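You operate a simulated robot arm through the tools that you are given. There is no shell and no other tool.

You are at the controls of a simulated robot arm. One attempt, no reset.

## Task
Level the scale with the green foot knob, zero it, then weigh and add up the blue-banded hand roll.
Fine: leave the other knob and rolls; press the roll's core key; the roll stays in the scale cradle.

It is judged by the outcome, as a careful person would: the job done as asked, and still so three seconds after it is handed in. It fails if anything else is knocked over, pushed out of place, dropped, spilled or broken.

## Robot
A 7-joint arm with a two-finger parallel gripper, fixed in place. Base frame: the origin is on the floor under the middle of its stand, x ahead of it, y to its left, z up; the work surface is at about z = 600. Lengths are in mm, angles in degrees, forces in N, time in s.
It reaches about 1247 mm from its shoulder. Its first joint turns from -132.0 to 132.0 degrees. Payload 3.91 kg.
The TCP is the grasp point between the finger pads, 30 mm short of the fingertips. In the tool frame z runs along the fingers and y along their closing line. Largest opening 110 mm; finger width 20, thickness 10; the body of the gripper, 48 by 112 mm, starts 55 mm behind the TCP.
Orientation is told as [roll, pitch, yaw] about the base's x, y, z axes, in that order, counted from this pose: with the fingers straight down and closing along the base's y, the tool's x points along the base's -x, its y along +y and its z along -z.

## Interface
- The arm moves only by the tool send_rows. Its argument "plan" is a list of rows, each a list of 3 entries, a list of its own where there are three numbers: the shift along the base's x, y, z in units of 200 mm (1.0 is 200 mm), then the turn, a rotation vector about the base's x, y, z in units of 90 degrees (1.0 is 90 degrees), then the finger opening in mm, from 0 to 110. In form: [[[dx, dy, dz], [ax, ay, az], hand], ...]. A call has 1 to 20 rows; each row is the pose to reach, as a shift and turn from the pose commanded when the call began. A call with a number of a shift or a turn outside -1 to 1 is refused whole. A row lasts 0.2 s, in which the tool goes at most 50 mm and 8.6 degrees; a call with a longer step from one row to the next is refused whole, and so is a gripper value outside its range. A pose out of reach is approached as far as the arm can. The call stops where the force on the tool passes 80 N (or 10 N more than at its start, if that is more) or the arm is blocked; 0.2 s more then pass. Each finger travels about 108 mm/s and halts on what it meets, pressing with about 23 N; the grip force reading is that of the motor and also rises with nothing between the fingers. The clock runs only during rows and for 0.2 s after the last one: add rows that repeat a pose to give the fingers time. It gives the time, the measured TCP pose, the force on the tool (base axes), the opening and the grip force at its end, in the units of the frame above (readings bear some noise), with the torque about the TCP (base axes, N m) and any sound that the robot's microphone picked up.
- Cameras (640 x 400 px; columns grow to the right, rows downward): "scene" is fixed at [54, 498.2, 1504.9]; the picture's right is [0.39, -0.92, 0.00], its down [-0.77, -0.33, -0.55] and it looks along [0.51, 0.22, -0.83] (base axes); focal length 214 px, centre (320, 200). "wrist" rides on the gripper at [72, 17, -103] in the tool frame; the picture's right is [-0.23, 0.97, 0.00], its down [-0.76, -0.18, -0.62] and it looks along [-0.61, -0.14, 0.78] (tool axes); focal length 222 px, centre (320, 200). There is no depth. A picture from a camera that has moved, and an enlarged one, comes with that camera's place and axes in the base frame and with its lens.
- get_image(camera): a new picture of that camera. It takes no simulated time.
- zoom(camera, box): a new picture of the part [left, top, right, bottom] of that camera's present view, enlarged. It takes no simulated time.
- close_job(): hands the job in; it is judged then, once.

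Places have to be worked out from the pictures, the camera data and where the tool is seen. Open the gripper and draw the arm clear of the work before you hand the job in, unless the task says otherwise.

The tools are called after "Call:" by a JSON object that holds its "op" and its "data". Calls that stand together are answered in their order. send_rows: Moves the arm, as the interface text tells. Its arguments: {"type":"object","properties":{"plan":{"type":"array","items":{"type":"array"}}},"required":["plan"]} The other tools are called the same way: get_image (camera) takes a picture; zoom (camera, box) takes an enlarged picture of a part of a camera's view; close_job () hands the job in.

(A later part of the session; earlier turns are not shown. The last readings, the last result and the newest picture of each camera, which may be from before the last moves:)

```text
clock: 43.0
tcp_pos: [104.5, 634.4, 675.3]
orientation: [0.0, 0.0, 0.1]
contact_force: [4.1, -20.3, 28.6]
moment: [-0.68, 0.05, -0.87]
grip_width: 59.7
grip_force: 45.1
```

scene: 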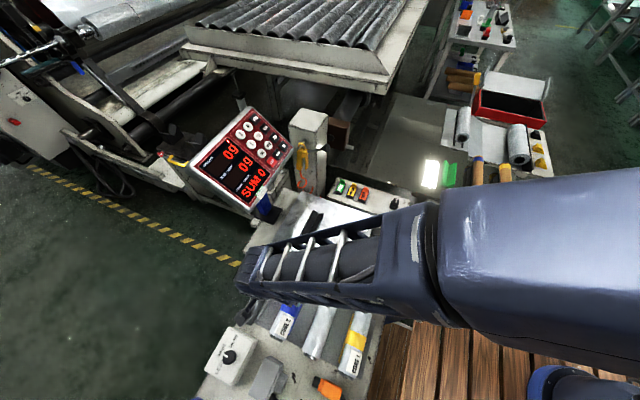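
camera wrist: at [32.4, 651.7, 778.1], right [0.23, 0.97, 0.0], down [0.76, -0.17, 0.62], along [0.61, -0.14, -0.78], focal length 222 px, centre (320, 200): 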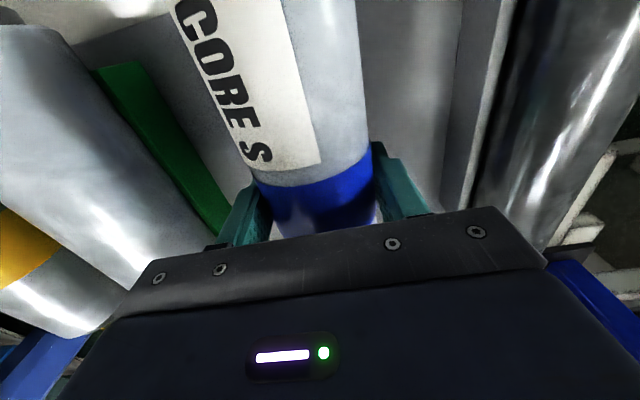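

Call:
{"op": "send_rows", "data": {"plan": [[[0, -0.004, 0.006], [0, 0, 0], 40], [[0, -0.006, 0.012], [0, 0, 0], 40], [[0, -0.006, 0.012], [0, 0, 0], 40]]}}

```text
clock: 43.8
tcp_pos: [105.0, 635.8, 675.5]
orientation: [-0.1, 0.0, 0.2]
contact_force: [2.4, 37.4, -50.8]
moment: [0.86, -0.19, -0.3]
grip_width: 59.7
grip_force: 44.9
```

The roll behaves as if rigidly held. I'll neutralise the command, release it, back off and inspect how it is supported before trying anything else.

Call:
{"op": "send_rows", "data": {"plan": [[[0, 0.003, -0.005], [0, 0, 0], 40], [[0, 0.004, -0.0075], [0, 0, 0], 40], [[0, 0.004, -0.0075], [0, 0, 0], 40]]}}

```text
clock: 44.6
tcp_pos: [105.1, 634.9, 676.1]
orientation: [-0.1, -0.1, 0.1]
contact_force: [0.8, 32.6, -27.5]
moment: [0.84, 0.03, -0.5]
grip_width: 59.6
grip_force: 45.2
```

Call:
{"op": "send_rows", "data": {"plan": [[[0, 0, 0], [0, 0, 0], 62], [[0, 0, 0], [0, 0, 0], 70], [[0, 0, 0], [0, 0, 0], 90], [[0, 0, 0], [0, 0, 0], 100], [[0, 0, 0], [0, 0, 0], 100]]}}

Call:
{"op": "zoom", "data": {"camera": "wrist", "box": [180, 80, 460, 260]}}

```text
clock: 45.8
tcp_pos: [105.4, 633.6, 675.8]
orientation: [-0.2, 0.0, 0.2]
contact_force: [-0.9, 0.3, -0.4]
moment: [-0.02, 0.01, -0.02]
grip_width: 100.2
grip_force: 0.0
```

```text
2.22 times, centred on (320, 170) of wrist
camera zoom: at [32.4, 650.6, 780.5], right [0.23, 0.97, 0.0], down [0.76, -0.17, 0.62], along [0.61, -0.14, -0.78], focal length 494 px, centre (320, 267)
```

zoom: 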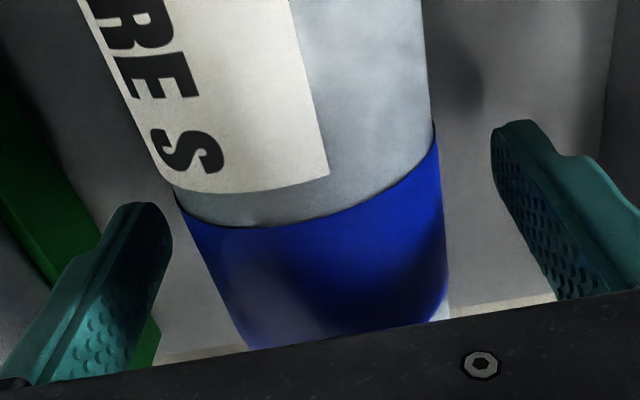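

The fingers came free with zero force and the roll looks undisturbed. I'll rise and yaw the tool 90° so the wrist camera can look from the side at how the roll is supported.

Call:
{"op": "send_rows", "data": {"plan": [[[0, 0, 0.19], [0, 0, 0], 100], [[0, 0, 0.38], [0, 0, 0], 90], [[0, 0, 0.57], [0, 0, 0], 70], [[0, -0.06, 0.6], [0, 0, 0.09], 50], [[0, -0.12, 0.6], [0, 0, 0.18], 30], [[0, -0.18, 0.6], [0, 0, 0.27], 10], [[0, -0.24, 0.6], [0, 0, 0.36], 0], [[0, -0.3, 0.6], [0, 0, 0.45], 0], [[0, -0.36, 0.6], [0, 0, 0.54], 0], [[0, -0.42, 0.6], [0, 0, 0.63], 0], [[0, -0.48, 0.6], [0, 0, 0.72], 0], [[0, -0.54, 0.6], [0, 0, 0.81], 0], [[0, -0.6, 0.6], [0, 0, 0.9], 0], [[0, -0.66, 0.6], [0, 0, 0.99], 0], [[0, -0.66, 0.6], [0, 0, 0.99], 0]]}}

Call:
{"op": "get_image", "data": {"camera": "wrist"}}

Call:
{"op": "get_image", "data": {"camera": "scene"}}

```text
clock: 49.0
tcp_pos: [104.8, 502.0, 796.0]
orientation: [-0.1, 0.1, 89.3]
contact_force: [-0.1, 0.5, 0.7]
moment: [-0.02, 0.0, -0.01]
grip_width: 0.1
grip_force: 23.2
```

```text
taken
camera wrist: at [86.6, 428.9, 901.1], right [-0.97, 0.24, 0.0], down [0.18, 0.76, 0.62], along [0.15, 0.6, -0.78], focal length 222 px, centre (320, 200)
```

wrist: 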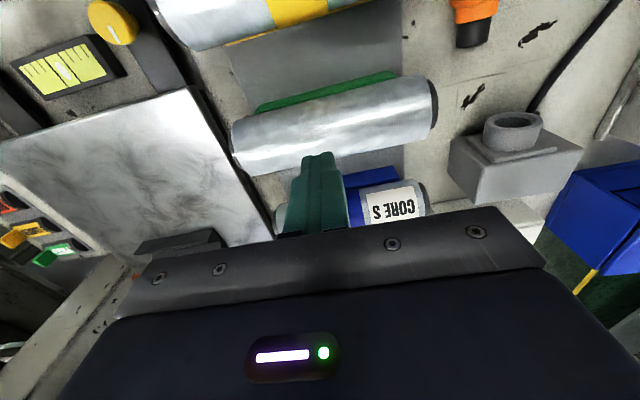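

```text
taken
```

scene: 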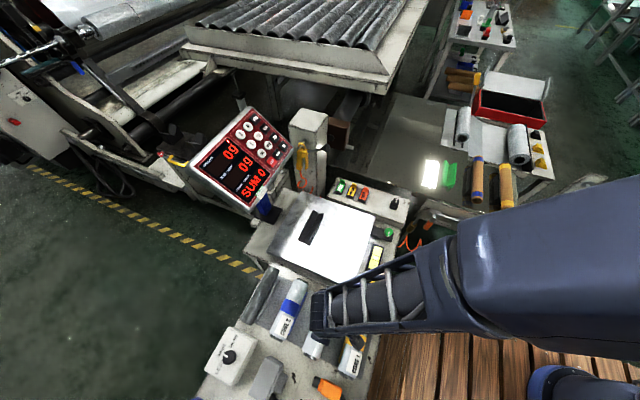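

Call:
{"op": "zoom", "data": {"camera": "wrist", "box": [230, 60, 450, 240]}}

Call:
{"op": "zoom", "data": {"camera": "scene", "box": [230, 250, 330, 350]}}

```text
2.22 times, centred on (340, 150) of wrist
camera zoom: at [86.6, 428.9, 901.1], right [-0.97, 0.24, 0.0], down [0.18, 0.76, 0.62], along [0.15, 0.6, -0.78], focal length 494 px, centre (276, 311)
```

zoom: 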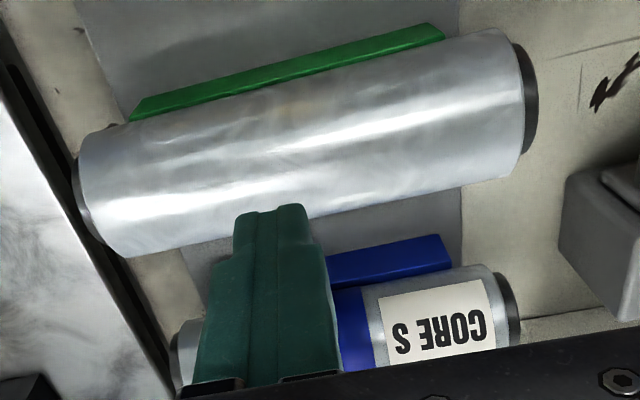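

```text
4.00 times, centred on (280, 300) of scene
camera zoom: at [54.0, 498.2, 1504.9], right [0.39, -0.92, 0.0], down [-0.77, -0.33, -0.55], along [0.51, 0.22, -0.83], focal length 858 px, centre (480, -200)
```

zoom: 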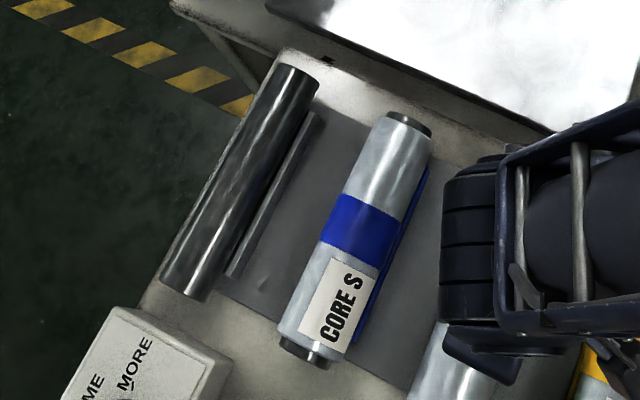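

The forces at the fingertips suggest my tips clamped the blue side rail, not only the roll. I'll open the fingers to clear the view and inspect that rail's height from this angle.

Call:
{"op": "send_rows", "data": {"plan": [[[0, 0.05, 0], [0, 0, 0], 40], [[0, 0.1, 0], [0, 0, 0], 80], [[0, 0.1, 0], [0, 0, 0], 110], [[0, 0.1, 0], [0, 0, 0], 110], [[0, 0.1, 0], [0, 0, 0], 110]]}}

Call:
{"op": "get_image", "data": {"camera": "wrist"}}

Call:
{"op": "zoom", "data": {"camera": "wrist", "box": [240, 80, 440, 240]}}

```text
clock: 50.2
tcp_pos: [104.8, 521.5, 796.0]
orientation: [-0.1, -0.1, 89.2]
contact_force: [0.0, -0.1, -0.2]
moment: [0.01, -0.06, -0.03]
grip_width: 109.9
grip_force: 0.1
```

```text
taken
camera wrist: at [86.6, 449.3, 900.6], right [-0.97, 0.24, 0.0], down [0.19, 0.76, 0.62], along [0.15, 0.6, -0.78], focal length 222 px, centre (320, 200)
```

wrist: 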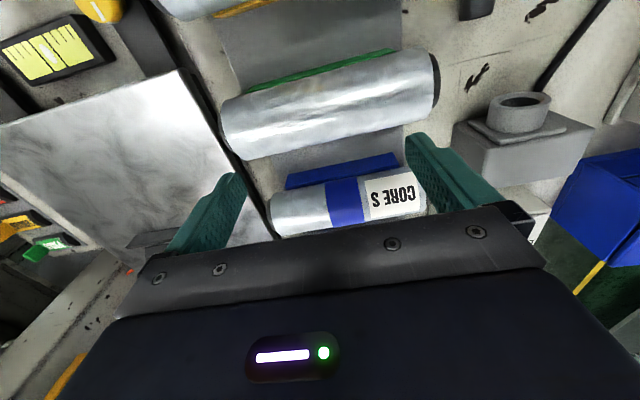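

```text
2.50 times, centred on (340, 160) of wrist
camera zoom: at [86.6, 449.3, 900.6], right [-0.97, 0.24, 0.0], down [0.19, 0.76, 0.62], along [0.15, 0.6, -0.78], focal length 555 px, centre (270, 300)
```

zoom: 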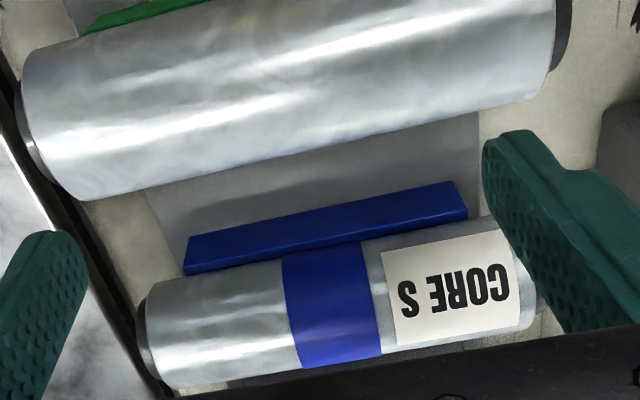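

The roll sits between low blue chock strips, and my fingertips at z≈643 had clamped those instead of lifting the roll freely. I'll yaw back, centre at y≈635, and grip higher with tips around z≈664.

Call:
{"op": "send_rows", "data": {"plan": [[[0, 0.05, 0], [0, 0, -0.09], 105], [[0, 0.1, 0], [0, 0, -0.18], 105], [[0, 0.15, 0], [0, 0, -0.27], 105], [[0, 0.2, 0], [0, 0, -0.36], 105], [[0, 0.25, 0], [0, 0, -0.45], 105], [[0, 0.3, 0], [0, 0, -0.54], 105], [[0, 0.36, 0], [0, 0, -0.63], 105], [[0, 0.42, 0], [0, 0, -0.72], 105], [[0, 0.48, 0], [0, 0, -0.81], 105], [[0, 0.53, 0], [0, 0, -0.9], 105], [[0, 0.567, 0], [0, 0, -0.991], 105], [[0, 0.567, 0], [0, 0, -0.991], 105]]}}

Call:
{"op": "get_image", "data": {"camera": "wrist"}}

```text
clock: 52.8
tcp_pos: [104.9, 636.4, 794.9]
orientation: [-0.2, -0.1, -0.1]
contact_force: [0.6, -0.6, 0.4]
moment: [0.0, 0.0, -0.03]
grip_width: 105.2
grip_force: 0.0
```

```text
taken
camera wrist: at [32.5, 653.0, 900.2], right [0.23, 0.97, 0.0], down [0.76, -0.18, 0.62], along [0.61, -0.15, -0.78], focal length 222 px, centre (320, 200)
```

wrist: 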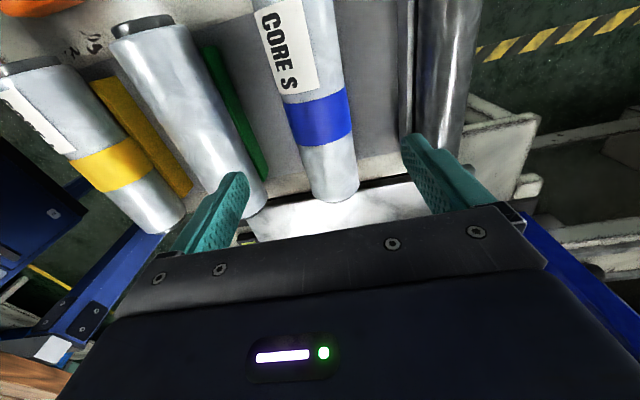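

Back over the roll. Descending to TCP z≈695 with the fingers wide.

Call:
{"op": "send_rows", "data": {"plan": [[[0, 0, -0.2], [0, 0, 0], 105], [[0, 0, -0.36], [0, 0, 0], 105], [[0, 0, -0.46], [0, 0, 0], 100], [[0, 0, -0.505], [0, 0, 0], 90], [[0, 0, -0.505], [0, 0, 0], 80], [[0, 0, -0.505], [0, 0, 0], 72]]}}

Call:
{"op": "zoom", "data": {"camera": "wrist", "box": [180, 80, 460, 260]}}

```text
clock: 54.2
tcp_pos: [105.1, 633.6, 695.8]
orientation: [-0.2, 0.0, -0.1]
contact_force: [0.7, -0.9, 0.0]
moment: [-0.01, 0.01, -0.03]
grip_width: 71.8
grip_force: 0.0
```

```text
2.22 times, centred on (320, 170) of wrist
camera zoom: at [32.2, 652.3, 799.5], right [0.23, 0.97, 0.0], down [0.76, -0.18, 0.62], along [0.61, -0.14, -0.78], focal length 494 px, centre (320, 267)
```

zoom: 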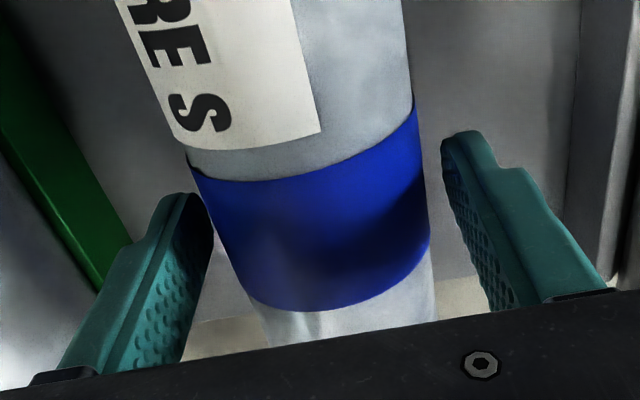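

The fingers are level with the roll's sides and well above the strips. I'll close with a small -y correction.

Call:
{"op": "send_rows", "data": {"plan": [[[0, -0.004, 0], [0, 0, 0], 66], [[0, -0.004, 0], [0, 0, 0], 62], [[0, -0.004, 0], [0, 0, 0], 58], [[0, -0.004, 0], [0, 0, 0], 50], [[0, -0.004, 0], [0, 0, 0], 40], [[0, -0.004, 0], [0, 0, 0], 40]]}}

Call:
{"op": "zoom", "data": {"camera": "wrist", "box": [180, 80, 460, 260]}}

```text
clock: 55.6
tcp_pos: [104.9, 634.3, 694.2]
orientation: [-0.2, 0.0, 0.0]
contact_force: [0.8, 4.2, 2.2]
moment: [0.18, -0.04, 0.03]
grip_width: 58.5
grip_force: 23.0
```

```text
2.22 times, centred on (320, 170) of wrist
camera zoom: at [32.2, 651.8, 799.6], right [0.23, 0.97, 0.0], down [0.76, -0.18, 0.62], along [0.61, -0.14, -0.78], focal length 494 px, centre (320, 267)
```

zoom: 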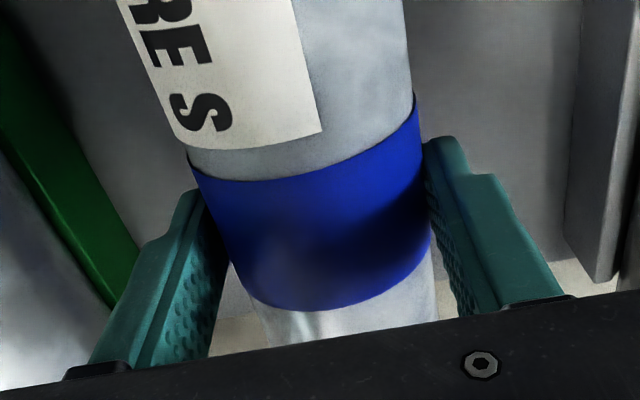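

The side forces are now small, with grip width 58.5. I'll lift slowly by 4 mm and check.

Call:
{"op": "send_rows", "data": {"plan": [[[0, 0, 0.005], [0, 0, 0], 40], [[0, 0, 0.01], [0, 0, 0], 40], [[0, 0, 0.02], [0, 0, 0], 40], [[0, 0, 0.02], [0, 0, 0], 40]]}}

Call:
{"op": "zoom", "data": {"camera": "wrist", "box": [180, 80, 460, 260]}}

```text
clock: 56.6
tcp_pos: [104.8, 634.8, 699.1]
orientation: [-0.2, 0.0, -0.1]
contact_force: [-0.4, -0.3, -2.3]
moment: [0.05, -0.04, 0.0]
grip_width: 58.6
grip_force: 22.6
```

```text
2.22 times, centred on (320, 170) of wrist
camera zoom: at [32.3, 651.7, 803.4], right [0.23, 0.97, 0.0], down [0.76, -0.17, 0.62], along [0.61, -0.14, -0.78], focal length 494 px, centre (320, 267)
```

zoom: 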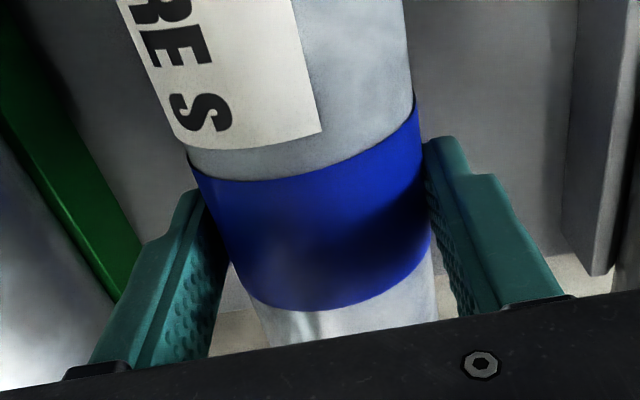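

The roll rises with the gripper and pulls only ~2 N, so it's free. I'll lift it higher, to z≈800.

Call:
{"op": "send_rows", "data": {"plan": [[[0, 0, 0.06], [0, 0, 0], 40], [[0, 0, 0.15], [0, 0, 0], 40], [[0, 0, 0.27], [0, 0, 0], 40], [[0, 0, 0.4], [0, 0, 0], 40], [[0, 0, 0.5], [0, 0, 0], 40], [[0, 0, 0.5], [0, 0, 0], 40]]}}

Call:
{"op": "get_image", "data": {"camera": "wrist"}}

Call:
{"op": "get_image", "data": {"camera": "scene"}}

```text
clock: 58.0
tcp_pos: [106.3, 635.5, 799.3]
orientation: [-0.2, 0.0, -0.1]
contact_force: [0.6, -0.1, 0.4]
moment: [0.02, 0.0, 0.0]
grip_width: 40.1
grip_force: 0.0
```

```text
taken
camera wrist: at [33.2, 651.4, 903.5], right [0.23, 0.97, 0.0], down [0.76, -0.17, 0.62], along [0.61, -0.14, -0.78], focal length 222 px, centre (320, 200)
```

wrist: 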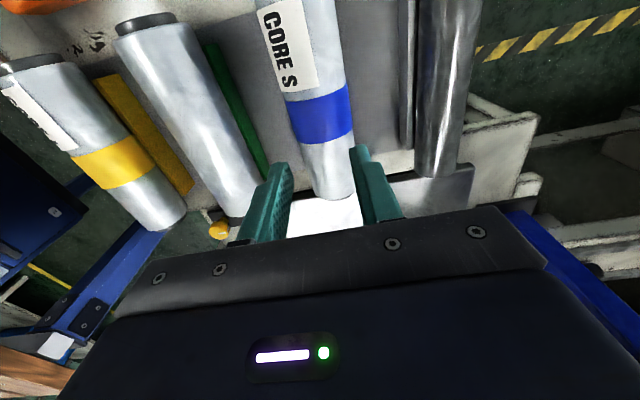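

```text
taken
```

scene: 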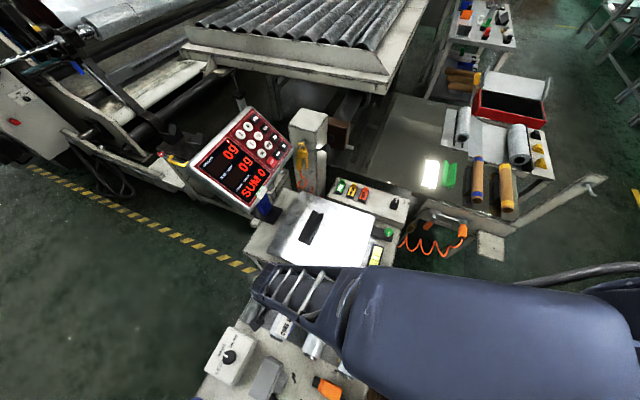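

The grip slipped off and the gripper came up empty, so I had gripped above the roll's equator. I'll check that the roll is back in its place.

Call:
{"op": "zoom", "data": {"camera": "wrist", "box": [170, 0, 460, 220]}}

Call:
{"op": "zoom", "data": {"camera": "scene", "box": [190, 250, 400, 400]}}

```text
1.82 times, centred on (315, 110) of wrist
camera zoom: at [33.2, 651.4, 903.5], right [0.23, 0.97, 0.0], down [0.76, -0.17, 0.62], along [0.61, -0.14, -0.78], focal length 404 px, centre (329, 364)
```

zoom: 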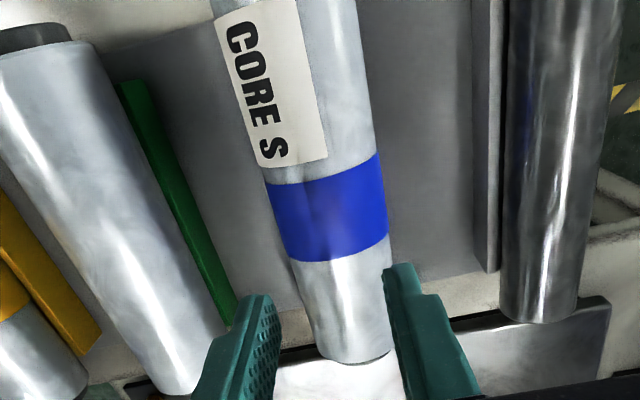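

```text
2.67 times, centred on (295, 325) of scene
camera zoom: at [54.0, 498.2, 1504.9], right [0.39, -0.92, 0.0], down [-0.77, -0.33, -0.55], along [0.51, 0.22, -0.83], focal length 572 px, centre (387, -133)
```

zoom: 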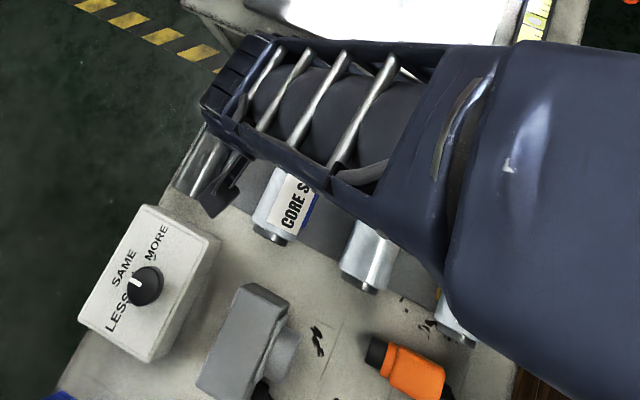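

The roll is still in its saddle. The evidence now fits a roll about 58.5 mm in diameter with its axis near z≈675–680, on a ~60 mm wide blue saddle that my tips clamped at z≈645. I'll re-grip at TCP z≈687 and lift much more slowly.

Call:
{"op": "send_rows", "data": {"plan": [[[0, 0, 0], [0, 0, 0], 80], [[0, 0, 0], [0, 0, 0], 100], [[0, 0, -0.2], [0, 0, 0], 100], [[0, 0, -0.38], [0, 0, 0], 100], [[0, 0, -0.5], [0, 0, 0], 95], [[0, 0, -0.56], [0, 0, 0], 85], [[0, 0, -0.56], [0, 0, 0], 75], [[0, 0, -0.56], [0, 0, 0], 70]]}}

Call:
{"op": "zoom", "data": {"camera": "wrist", "box": [180, 80, 460, 260]}}

```text
clock: 59.8
tcp_pos: [104.4, 634.7, 687.2]
orientation: [-0.2, -0.1, -0.1]
contact_force: [0.8, 0.2, -1.1]
moment: [0.0, 0.0, 0.0]
grip_width: 70.2
grip_force: 0.1
```

```text
2.22 times, centred on (320, 170) of wrist
camera zoom: at [32.1, 652.0, 791.5], right [0.23, 0.97, 0.0], down [0.76, -0.18, 0.62], along [0.61, -0.14, -0.78], focal length 494 px, centre (320, 267)
```

zoom: 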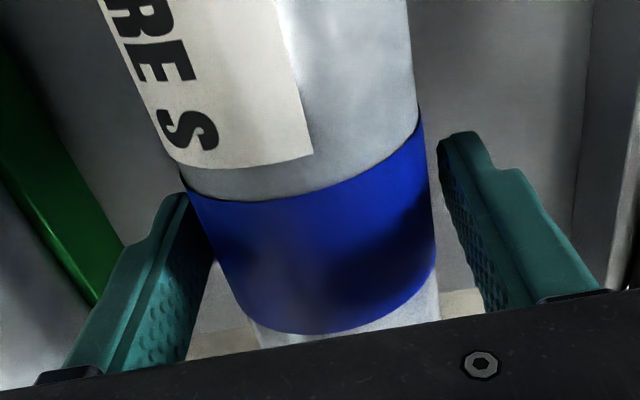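

Call:
{"op": "send_rows", "data": {"plan": [[[0, 0, 0], [0, 0, 0], 64], [[0, 0, 0], [0, 0, 0], 60], [[0, 0, 0], [0, 0, 0], 50], [[0, 0, 0], [0, 0, 0], 30], [[0, 0, 0], [0, 0, 0], 10], [[0, 0, 0], [0, 0, 0], 0], [[0, 0, 0], [0, 0, 0], 0]]}}

Call:
{"op": "zoom", "data": {"camera": "wrist", "box": [180, 80, 460, 260]}}

```text
clock: 61.4
tcp_pos: [105.1, 633.9, 686.4]
orientation: [-0.2, -0.1, 0.0]
contact_force: [0.1, -2.4, 0.6]
moment: [-0.01, -0.11, -0.15]
grip_width: 59.0
grip_force: 23.2
```

```text
2.22 times, centred on (320, 170) of wrist
camera zoom: at [32.1, 652.0, 791.5], right [0.23, 0.97, 0.0], down [0.76, -0.18, 0.62], along [0.61, -0.14, -0.78], focal length 494 px, centre (320, 267)
```

zoom: 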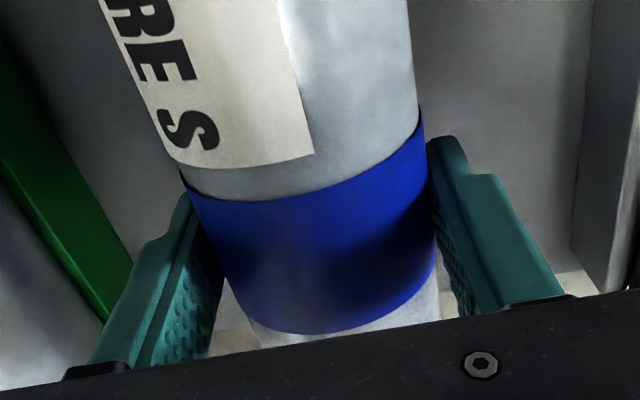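

The grip is 59.0 mm with the free-object reading of 23 N. Now a slow lift, 2 mm per row.

Call:
{"op": "send_rows", "data": {"plan": [[[0, 0, 0.005], [0, 0, 0], 0], [[0, 0, 0.01], [0, 0, 0], 0], [[0, 0, 0.015], [0, 0, 0], 0], [[0, 0, 0.02], [0, 0, 0], 0], [[0, 0, 0.025], [0, 0, 0], 0], [[0, 0, 0.03], [0, 0, 0], 0], [[0, 0, 0.035], [0, 0, 0], 0], [[0, 0, 0.04], [0, 0, 0], 0], [[0, 0, 0.04], [0, 0, 0], 0]]}}

Call:
{"op": "zoom", "data": {"camera": "wrist", "box": [180, 80, 460, 260]}}

```text
clock: 63.4
tcp_pos: [106.7, 635.1, 696.3]
orientation: [-0.2, 0.0, 0.0]
contact_force: [0.2, 0.4, -2.0]
moment: [0.01, -0.02, 0.0]
grip_width: 58.8
grip_force: 22.6
```

```text
2.22 times, centred on (320, 170) of wrist
camera zoom: at [32.3, 651.7, 799.5], right [0.23, 0.97, 0.0], down [0.76, -0.17, 0.62], along [0.61, -0.14, -0.78], focal length 494 px, centre (320, 267)
```

zoom: 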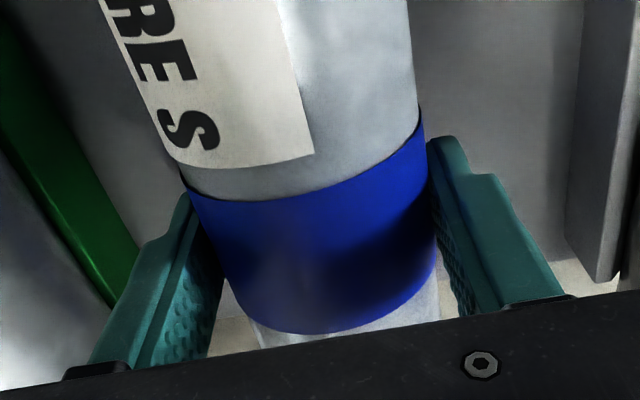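

It's rising with the gripper at a steady ~2 N load. I'll continue lifting at a moderate pace.

Call:
{"op": "send_rows", "data": {"plan": [[[0, 0, 0.01], [0, 0, 0], 0], [[0, 0, 0.025], [0, 0, 0], 0], [[0, 0, 0.04], [0, 0, 0], 0], [[0, 0, 0.055], [0, 0, 0], 0], [[0, 0, 0.07], [0, 0, 0], 0], [[0, 0, 0.085], [0, 0, 0], 0], [[0, 0, 0.1], [0, 0, 0], 0], [[0, 0, 0.1], [0, 0, 0], 0]]}}

Call:
{"op": "get_image", "data": {"camera": "wrist"}}

Call:
{"op": "zoom", "data": {"camera": "scene", "box": [190, 250, 400, 400]}}

```text
clock: 65.2
tcp_pos: [104.9, 635.0, 716.1]
orientation: [-0.2, 0.0, 0.1]
contact_force: [0.4, 0.8, -2.4]
moment: [-0.01, -0.01, 0.0]
grip_width: 59.0
grip_force: 22.3
```

```text
taken
camera wrist: at [32.3, 651.6, 819.9], right [0.23, 0.97, 0.0], down [0.76, -0.17, 0.62], along [0.61, -0.14, -0.78], focal length 222 px, centre (320, 200)
```

wrist: 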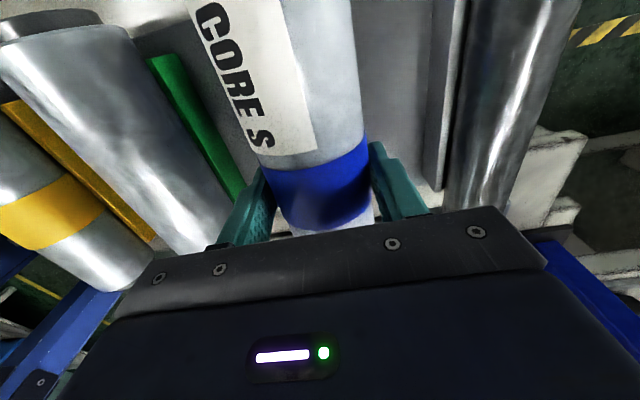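

```text
2.67 times, centred on (295, 325) of scene
camera zoom: at [54.0, 498.2, 1504.9], right [0.39, -0.92, 0.0], down [-0.77, -0.33, -0.55], along [0.51, 0.22, -0.83], focal length 572 px, centre (387, -133)
```

zoom: 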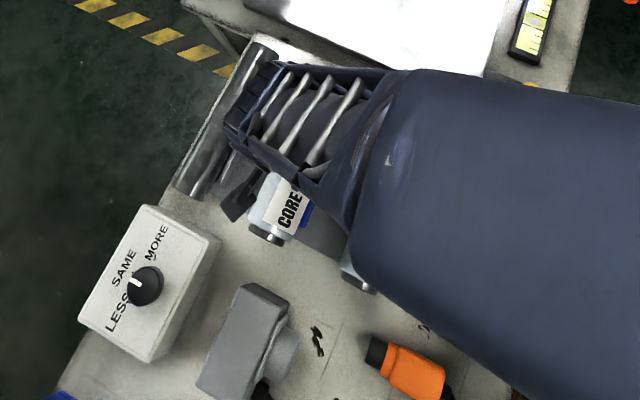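

The roll is held and lifted. I'll keep going up gently, about 5 mm per row.

Call:
{"op": "send_rows", "data": {"plan": [[[0, 0, 0.01], [0, 0, 0], 0], [[0, 0, 0.03], [0, 0, 0], 0], [[0, 0, 0.055], [0, 0, 0], 0], [[0, 0, 0.08], [0, 0, 0], 0], [[0, 0, 0.105], [0, 0, 0], 0], [[0, 0, 0.13], [0, 0, 0], 0], [[0, 0, 0.155], [0, 0, 0], 0], [[0, 0, 0.18], [0, 0, 0], 0], [[0, 0, 0.205], [0, 0, 0], 0], [[0, 0, 0.23], [0, 0, 0], 0], [[0, 0, 0.255], [0, 0, 0], 0], [[0, 0, 0.28], [0, 0, 0], 0], [[0, 0, 0.3], [0, 0, 0], 0], [[0, 0, 0.31], [0, 0, 0], 0], [[0, 0, 0.31], [0, 0, 0], 0]]}}

Call:
{"op": "get_image", "data": {"camera": "wrist"}}

Call:
{"op": "get_image", "data": {"camera": "scene"}}

```text
clock: 68.4
tcp_pos: [106.0, 634.4, 776.9]
orientation: [-0.2, -0.1, 0.0]
contact_force: [-0.1, 0.0, -2.3]
moment: [0.0, -0.02, -0.07]
grip_width: 58.8
grip_force: 23.5
```

```text
taken
camera wrist: at [32.4, 651.6, 881.4], right [0.23, 0.97, 0.0], down [0.76, -0.17, 0.62], along [0.61, -0.14, -0.78], focal length 222 px, centre (320, 200)
```

wrist: 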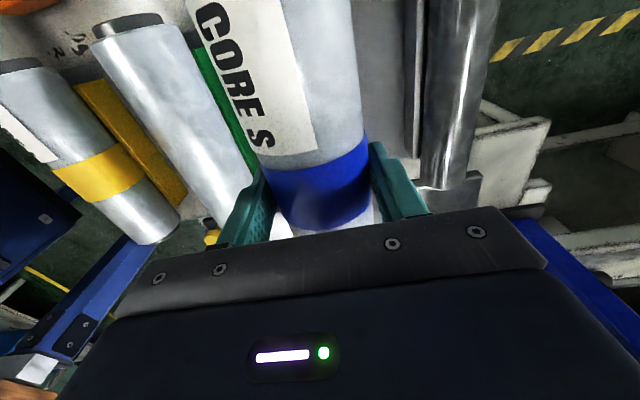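

```text
taken
```

scene: 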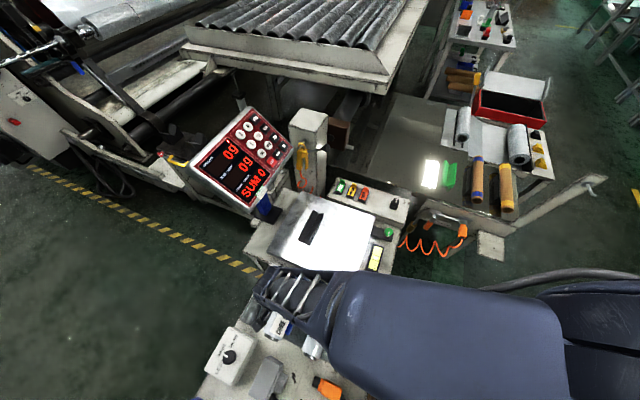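

The roll is securely held at ~2.3 N, with its axis ~11 mm below the TCP. Next I need the cradle's geometry, so I'll zoom in on it.

Call:
{"op": "zoom", "data": {"camera": "scene", "box": [280, 195, 340, 255]}}

Call:
{"op": "zoom", "data": {"camera": "scene", "box": [240, 180, 400, 280]}}

```text
6.67 times, centred on (310, 225) of scene
camera zoom: at [54.0, 498.2, 1504.9], right [0.39, -0.92, 0.0], down [-0.77, -0.33, -0.55], along [0.51, 0.22, -0.83], focal length 1430 px, centre (387, 33)
```

zoom: 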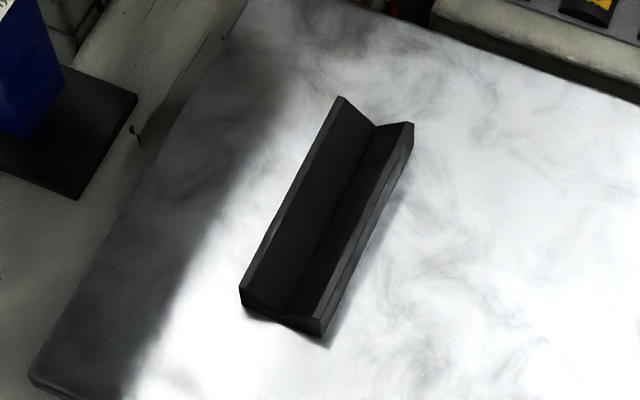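

```text
4.00 times, centred on (320, 230) of scene
camera zoom: at [54.0, 498.2, 1504.9], right [0.39, -0.92, 0.0], down [-0.77, -0.33, -0.55], along [0.51, 0.22, -0.83], focal length 858 px, centre (320, 80)
```

zoom: 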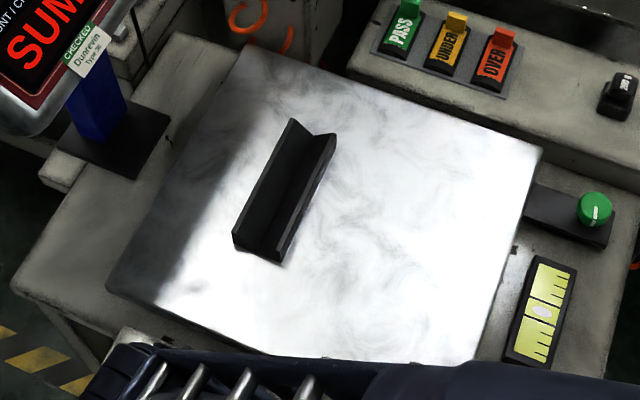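

I'll carry the roll gently toward the scale at safe height, stopping short and to the side so the wrist camera can see the cradle.

Call:
{"op": "send_rows", "data": {"plan": [[[0.02, -0.008, 0.01], [0, 0, 0], 0], [[0.06, -0.02, 0.03], [0, 0, 0], 0], [[0.11, -0.04, 0.05], [0, 0, 0], 0], [[0.165, -0.06, 0.07], [0, 0, 0], 0], [[0.22, -0.08, 0.085], [0, 0, 0], 0], [[0.275, -0.1, 0.1], [0, 0, 0], 0], [[0.33, -0.12, 0.11], [0, 0, 0], 0], [[0.385, -0.14, 0.115], [0, 0, 0], 0], [[0.44, -0.16, 0.115], [0, 0, 0], 0], [[0.495, -0.185, 0.115], [0, 0, 0], 0], [[0.55, -0.21, 0.115], [0, 0, 0], 0], [[0.605, -0.235, 0.115], [0, 0, 0], 0], [[0.66, -0.26, 0.115], [0, 0, 0], 0], [[0.715, -0.28, 0.115], [0, 0, 0], 0], [[0.77, -0.3, 0.115], [0, 0, 0], 0], [[0.825, -0.32, 0.115], [0, 0, 0], 0], [[0.88, -0.34, 0.115], [0, 0, 0], 0], [[0.93, -0.36, 0.115], [0, 0, 0], 0], [[0.96, -0.37, 0.115], [0, 0, 0], 0], [[0.97, -0.37, 0.115], [0, 0, 0], 0]]}}

Call:
{"op": "get_image", "data": {"camera": "wrist"}}

Call:
{"op": "get_image", "data": {"camera": "scene"}}

```text
clock: 72.6
tcp_pos: [299.5, 560.7, 799.6]
orientation: [-0.1, 0.0, 0.0]
contact_force: [0.5, 0.4, -2.5]
moment: [0.01, 0.0, 0.02]
grip_width: 58.4
grip_force: 22.8
```

```text
taken
camera wrist: at [226.7, 577.3, 904.3], right [0.23, 0.97, 0.0], down [0.76, -0.17, 0.62], along [0.61, -0.14, -0.78], focal length 222 px, centre (320, 200)
```

wrist: 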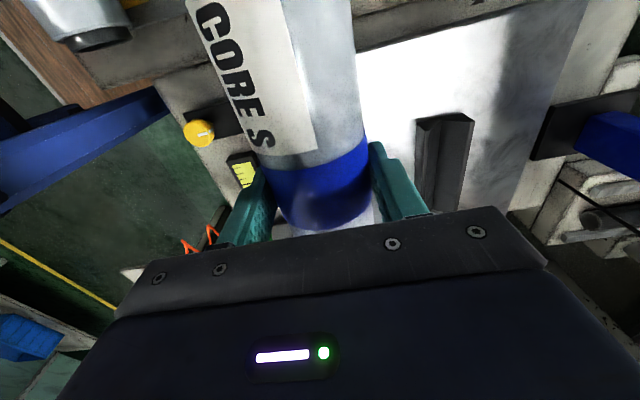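

```text
taken
```

scene: 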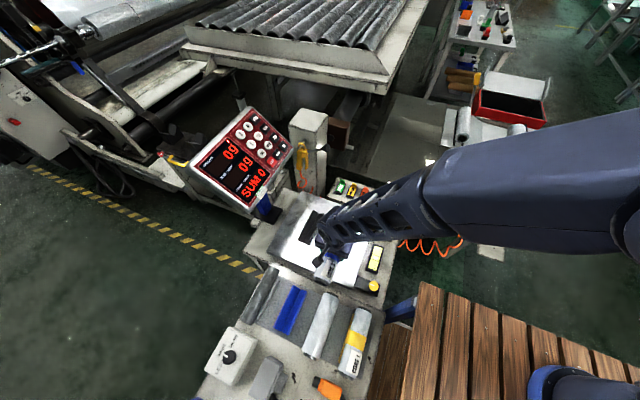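

Call:
{"op": "zoom", "data": {"camera": "wrist", "box": [370, 90, 520, 230]}}

Call:
{"op": "zoom", "data": {"camera": "scene", "box": [250, 270, 360, 370]}}

Call:
{"op": "zoom", "data": {"camera": "scene", "box": [280, 195, 370, 285]}}

```text
2.86 times, centred on (445, 160) of wrist
camera zoom: at [226.7, 577.3, 904.3], right [0.23, 0.97, 0.0], down [0.76, -0.17, 0.62], along [0.61, -0.14, -0.78], focal length 635 px, centre (-37, 314)
```

zoom: 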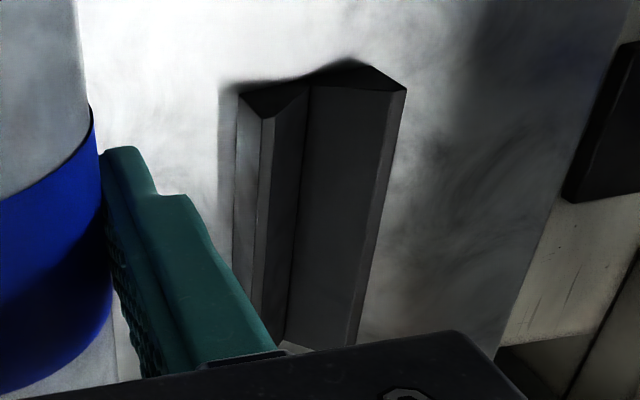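

```text
4.00 times, centred on (305, 320) of scene
camera zoom: at [54.0, 498.2, 1504.9], right [0.39, -0.92, 0.0], down [-0.77, -0.33, -0.55], along [0.51, 0.22, -0.83], focal length 858 px, centre (380, -280)
```

zoom: 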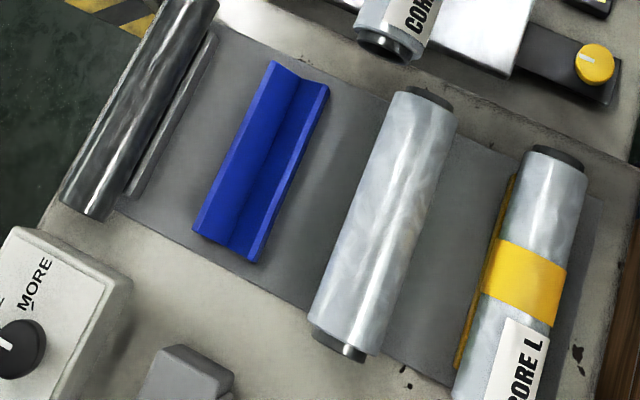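

```text
4.44 times, centred on (325, 240) of scene
camera zoom: at [54.0, 498.2, 1504.9], right [0.39, -0.92, 0.0], down [-0.77, -0.33, -0.55], along [0.51, 0.22, -0.83], focal length 953 px, centre (298, 22)
```

zoom: 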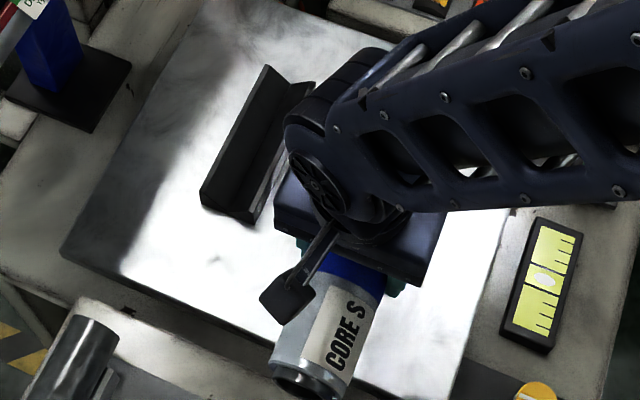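

The blue V-saddle in the tray is intact, and the black V-cradle on the plate is the same type. It is centred near (446, 708.5), with ridges roughly at z≈630–645. I'll carry the roll over it at TCP z≈780.

Call:
{"op": "send_rows", "data": {"plan": [[[0.01, 0.01, 0], [0, 0, 0], 0], [[0.035, 0.035, 0], [0, 0, 0], 0], [[0.07, 0.07, 0], [0, 0, 0], 0], [[0.11, 0.11, 0], [0, 0, 0], 0], [[0.15, 0.15, 0], [0, 0, 0], 0], [[0.19, 0.19, 0], [0, 0, 0], 0], [[0.23, 0.23, 0], [0, 0, 0], 0], [[0.27, 0.27, 0], [0, 0, 0], 0], [[0.31, 0.31, 0], [0, 0, 0], 0], [[0.35, 0.35, 0], [0, 0, 0], 0], [[0.39, 0.39, 0], [0, 0, 0], 0], [[0.43, 0.43, 0], [0, 0, 0], 0], [[0.47, 0.47, 0], [0, 0, 0], 0], [[0.51, 0.51, 0], [0, 0, 0], 0], [[0.55, 0.55, 0], [0, 0, 0], 0], [[0.59, 0.595, 0], [0, 0, 0], 0], [[0.635, 0.64, 0], [0, 0, 0], 0], [[0.675, 0.68, 0], [0, 0, 0], 0], [[0.71, 0.72, 0], [0, 0, 0], 0], [[0.7325, 0.739, 0], [0, 0, 0], 0]]}}

Call:
{"op": "get_image", "data": {"camera": "wrist"}}

Call:
{"op": "get_image", "data": {"camera": "scene"}}

Call:
{"op": "zoom", "data": {"camera": "scene", "box": [260, 170, 380, 270]}}

```text
clock: 76.8
tcp_pos: [446.4, 709.1, 800.5]
orientation: [-0.1, 0.0, 0.0]
contact_force: [0.3, -0.1, -2.4]
moment: [0.0, -0.01, 0.0]
grip_width: 58.4
grip_force: 23.4
```

```text
taken
camera wrist: at [373.6, 725.8, 904.7], right [0.23, 0.97, 0.0], down [0.76, -0.18, 0.62], along [0.61, -0.14, -0.78], focal length 222 px, centre (320, 200)
```

wrist: 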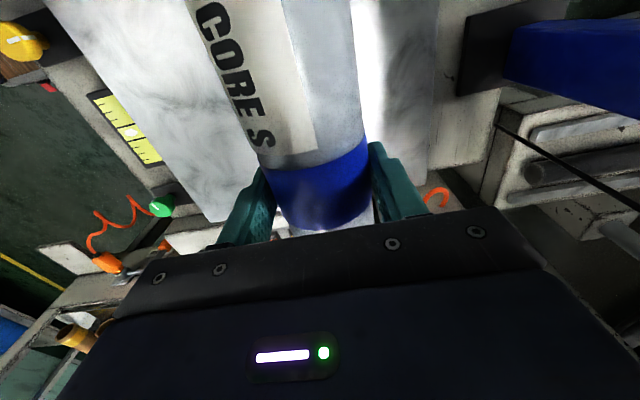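

```text
taken
```

scene: 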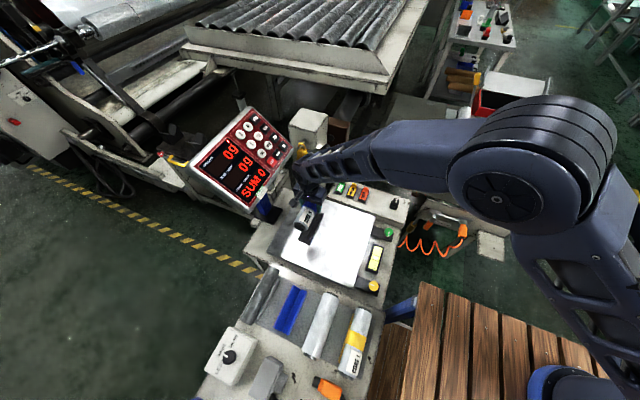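

```text
4.00 times, centred on (320, 220) of scene
camera zoom: at [54.0, 498.2, 1504.9], right [0.39, -0.92, 0.0], down [-0.77, -0.33, -0.55], along [0.51, 0.22, -0.83], focal length 858 px, centre (320, 120)
```

zoom: 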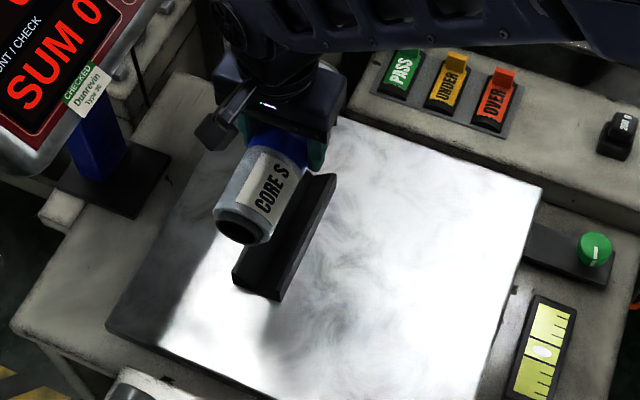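

The roll is over the cradle and its predicted position matches the image. I'll lower 90 mm to TCP z≈710.

Call:
{"op": "send_rows", "data": {"plan": [[[0, 0, -0.01], [0, 0, 0], 0], [[0, 0, -0.035], [0, 0, 0], 0], [[0, 0, -0.07], [0, 0, 0], 0], [[0, 0, -0.11], [0, 0, 0], 0], [[0, 0, -0.15], [0, 0, 0], 0], [[0, 0, -0.19], [0, 0, 0], 0], [[0, 0, -0.23], [0, 0, 0], 0], [[0, 0, -0.27], [0, 0, 0], 0], [[0, 0, -0.31], [0, 0, 0], 0], [[0, 0, -0.35], [0, 0, 0], 0], [[0, 0, -0.385], [0, 0, 0], 0], [[0, 0, -0.415], [0, 0, 0], 0], [[0, 0, -0.44], [0, 0, 0], 0], [[0, 0, -0.45], [0, 0, 0], 0], [[0, 0, -0.45], [0, 0, 0], 0]]}}

Call:
{"op": "get_image", "data": {"camera": "wrist"}}

Call:
{"op": "zoom", "data": {"camera": "scene", "box": [270, 180, 350, 260]}}

Call:
{"op": "zoom", "data": {"camera": "scene", "box": [180, 90, 320, 220]}}

```text
clock: 80.0
tcp_pos: [444.9, 709.0, 709.9]
orientation: [-0.2, 0.0, 0.0]
contact_force: [0.5, 0.4, -2.8]
moment: [-0.01, 0.01, -0.02]
grip_width: 58.7
grip_force: 22.9
```

```text
taken
camera wrist: at [372.9, 725.2, 814.5], right [0.23, 0.97, 0.0], down [0.76, -0.18, 0.62], along [0.61, -0.14, -0.78], focal length 222 px, centre (320, 200)
```

wrist: 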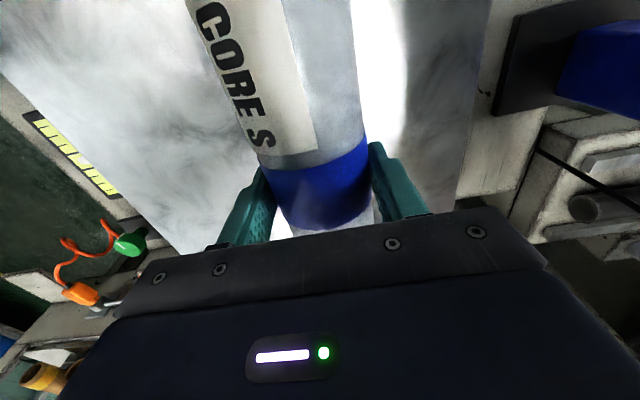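

```text
5.00 times, centred on (310, 220) of scene
camera zoom: at [54.0, 498.2, 1504.9], right [0.39, -0.92, 0.0], down [-0.77, -0.33, -0.55], along [0.51, 0.22, -0.83], focal length 1072 px, centre (370, 100)
```

zoom: 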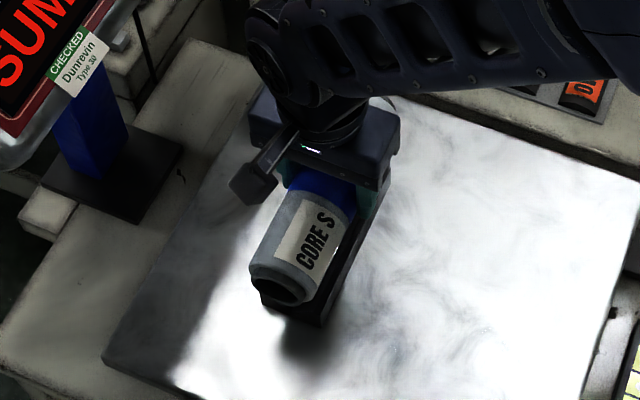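

```text
3.08 times, centred on (250, 155) of scene
camera zoom: at [54.0, 498.2, 1504.9], right [0.39, -0.92, 0.0], down [-0.77, -0.33, -0.55], along [0.51, 0.22, -0.83], focal length 660 px, centre (535, 338)
```

zoom: 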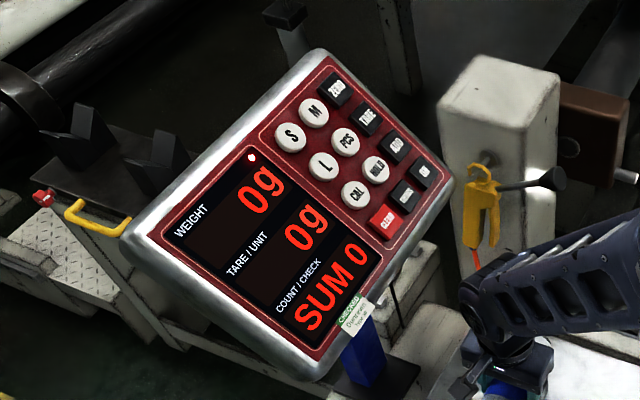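

Still 0 g, and the alignment looks right. I'll lower another 20 mm slowly.

Call:
{"op": "send_rows", "data": {"plan": [[[0, 0, -0.01], [0, 0, 0], 0], [[0, 0, -0.025], [0, 0, 0], 0], [[0, 0, -0.04], [0, 0, 0], 0], [[0, 0, -0.055], [0, 0, 0], 0], [[0, 0, -0.07], [0, 0, 0], 0], [[0, 0, -0.085], [0, 0, 0], 0], [[0, 0, -0.1], [0, 0, 0], 0], [[0, 0, -0.1], [0, 0, 0], 0]]}}

Call:
{"op": "zoom", "data": {"camera": "scene", "box": [280, 200, 350, 260]}}

Call:
{"op": "zoom", "data": {"camera": "scene", "box": [190, 120, 290, 220]}}

```text
clock: 81.8
tcp_pos: [444.4, 707.9, 691.4]
orientation: [-0.2, -0.1, -0.1]
contact_force: [0.4, 0.2, -1.9]
moment: [-0.02, -0.03, 0.01]
grip_width: 58.9
grip_force: 22.9
```

```text
6.67 times, centred on (315, 230) of scene
camera zoom: at [54.0, 498.2, 1504.9], right [0.39, -0.92, 0.0], down [-0.77, -0.33, -0.55], along [0.51, 0.22, -0.83], focal length 1430 px, centre (353, 0)
```

zoom: 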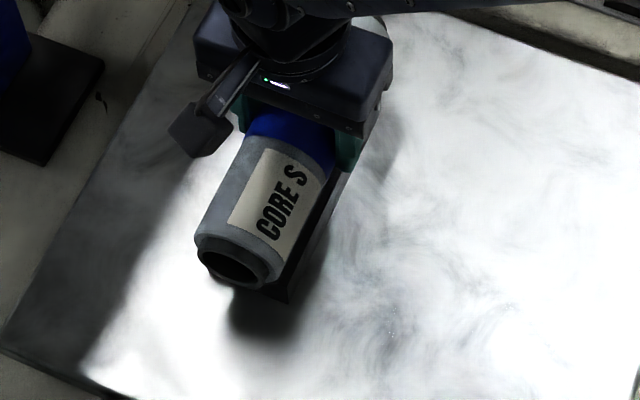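

```text
4.00 times, centred on (240, 170) of scene
camera zoom: at [54.0, 498.2, 1504.9], right [0.39, -0.92, 0.0], down [-0.77, -0.33, -0.55], along [0.51, 0.22, -0.83], focal length 858 px, centre (640, 320)
```

zoom: 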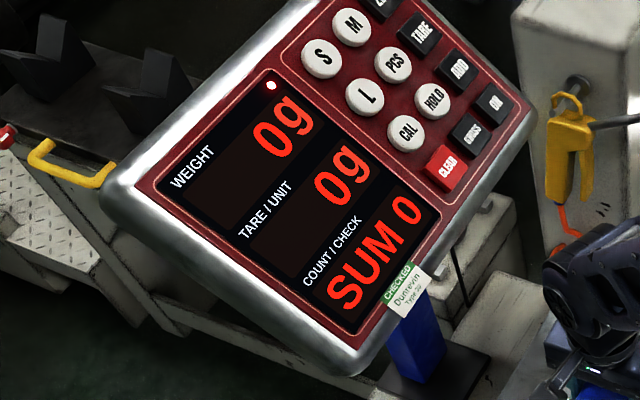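

No contact yet. Lowering 10 mm more in 2 mm steps.

Call:
{"op": "send_rows", "data": {"plan": [[[0, 0, -0.01], [0, 0, 0], 0], [[0, 0, -0.02], [0, 0, 0], 0], [[0, 0, -0.03], [0, 0, 0], 0], [[0, 0, -0.04], [0, 0, 0], 0], [[0, 0, -0.05], [0, 0, 0], 0], [[0, 0, -0.05], [0, 0, 0], 0]]}}

Call:
{"op": "zoom", "data": {"camera": "scene", "box": [190, 120, 290, 220]}}

```text
clock: 83.2
tcp_pos: [445.4, 708.9, 681.1]
orientation: [-0.2, 0.1, 0.0]
contact_force: [-0.1, 0.0, -2.4]
moment: [0.0, -0.01, 0.01]
grip_width: 58.6
grip_force: 22.5
```

```text
4.00 times, centred on (240, 170) of scene
camera zoom: at [54.0, 498.2, 1504.9], right [0.39, -0.92, 0.0], down [-0.77, -0.33, -0.55], along [0.51, 0.22, -0.83], focal length 858 px, centre (640, 320)
```

zoom: 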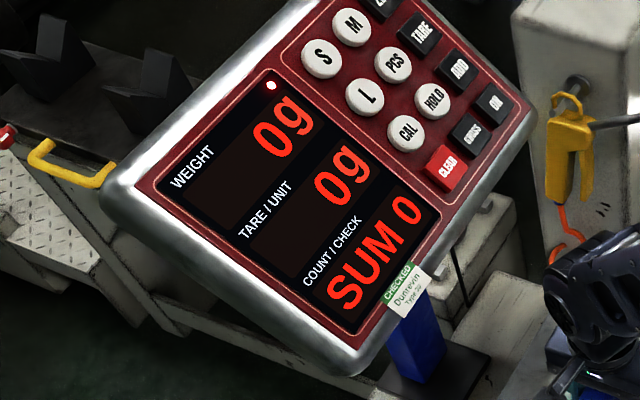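

Still no contact at z≈681. I'll lower in 1.5 mm steps, 6 mm total.

Call:
{"op": "send_rows", "data": {"plan": [[[0, 0, -0.0075], [0, 0, 0], 0], [[0, 0, -0.015], [0, 0, 0], 0], [[0, 0, -0.0225], [0, 0, 0], 0], [[0, 0, -0.03], [0, 0, 0], 0], [[0, 0, -0.03], [0, 0, 0], 0]]}}

Call:
{"op": "zoom", "data": {"camera": "scene", "box": [190, 120, 290, 220]}}

Call:
{"op": "zoom", "data": {"camera": "scene", "box": [280, 200, 350, 260]}}

```text
clock: 84.4
tcp_pos: [446.9, 709.0, 673.1]
orientation: [-0.1, -0.1, 0.0]
contact_force: [-0.5, 0.3, -2.4]
moment: [0.0, -0.03, -0.01]
grip_width: 58.8
grip_force: 23.1
```

```text
4.00 times, centred on (240, 170) of scene
camera zoom: at [54.0, 498.2, 1504.9], right [0.39, -0.92, 0.0], down [-0.77, -0.33, -0.55], along [0.51, 0.22, -0.83], focal length 858 px, centre (640, 320)
```

zoom: 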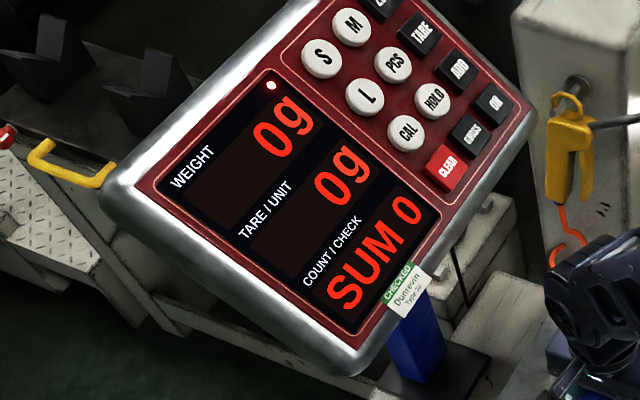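

```text
6.67 times, centred on (315, 230) of scene
camera zoom: at [54.0, 498.2, 1504.9], right [0.39, -0.92, 0.0], down [-0.77, -0.33, -0.55], along [0.51, 0.22, -0.83], focal length 1430 px, centre (353, 0)
```

zoom: 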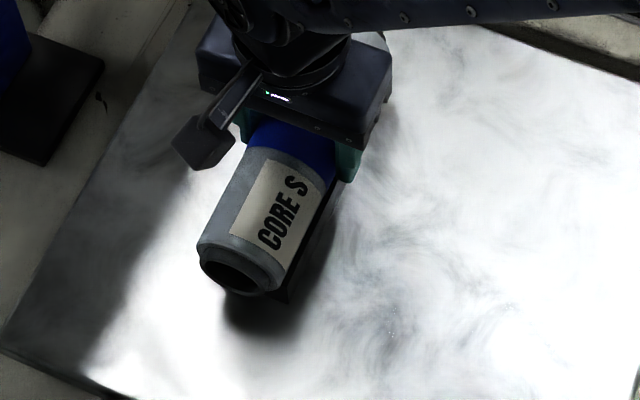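

Call:
{"op": "send_rows", "data": {"plan": [[[0, 0, -0.0075], [0, 0, 0], 0], [[0, 0, -0.015], [0, 0, 0], 0], [[0, 0, -0.0225], [0, 0, 0], 0], [[0, 0, -0.0225], [0, 0, 0], 0]]}}

Call:
{"op": "zoom", "data": {"camera": "scene", "box": [190, 120, 290, 220]}}

```text
clock: 85.4
tcp_pos: [446.3, 707.3, 669.4]
orientation: [-0.1, 0.1, 0.0]
contact_force: [0.5, -0.6, -2.0]
moment: [0.01, -0.01, 0.0]
grip_width: 58.6
grip_force: 23.1
```

```text
4.00 times, centred on (240, 170) of scene
camera zoom: at [54.0, 498.2, 1504.9], right [0.39, -0.92, 0.0], down [-0.77, -0.33, -0.55], along [0.51, 0.22, -0.83], focal length 858 px, centre (640, 320)
```

zoom: 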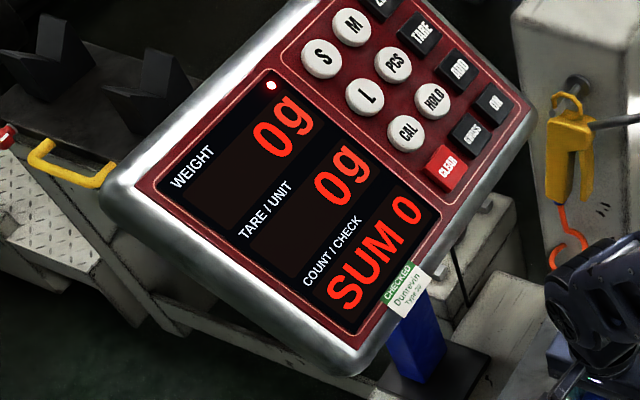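

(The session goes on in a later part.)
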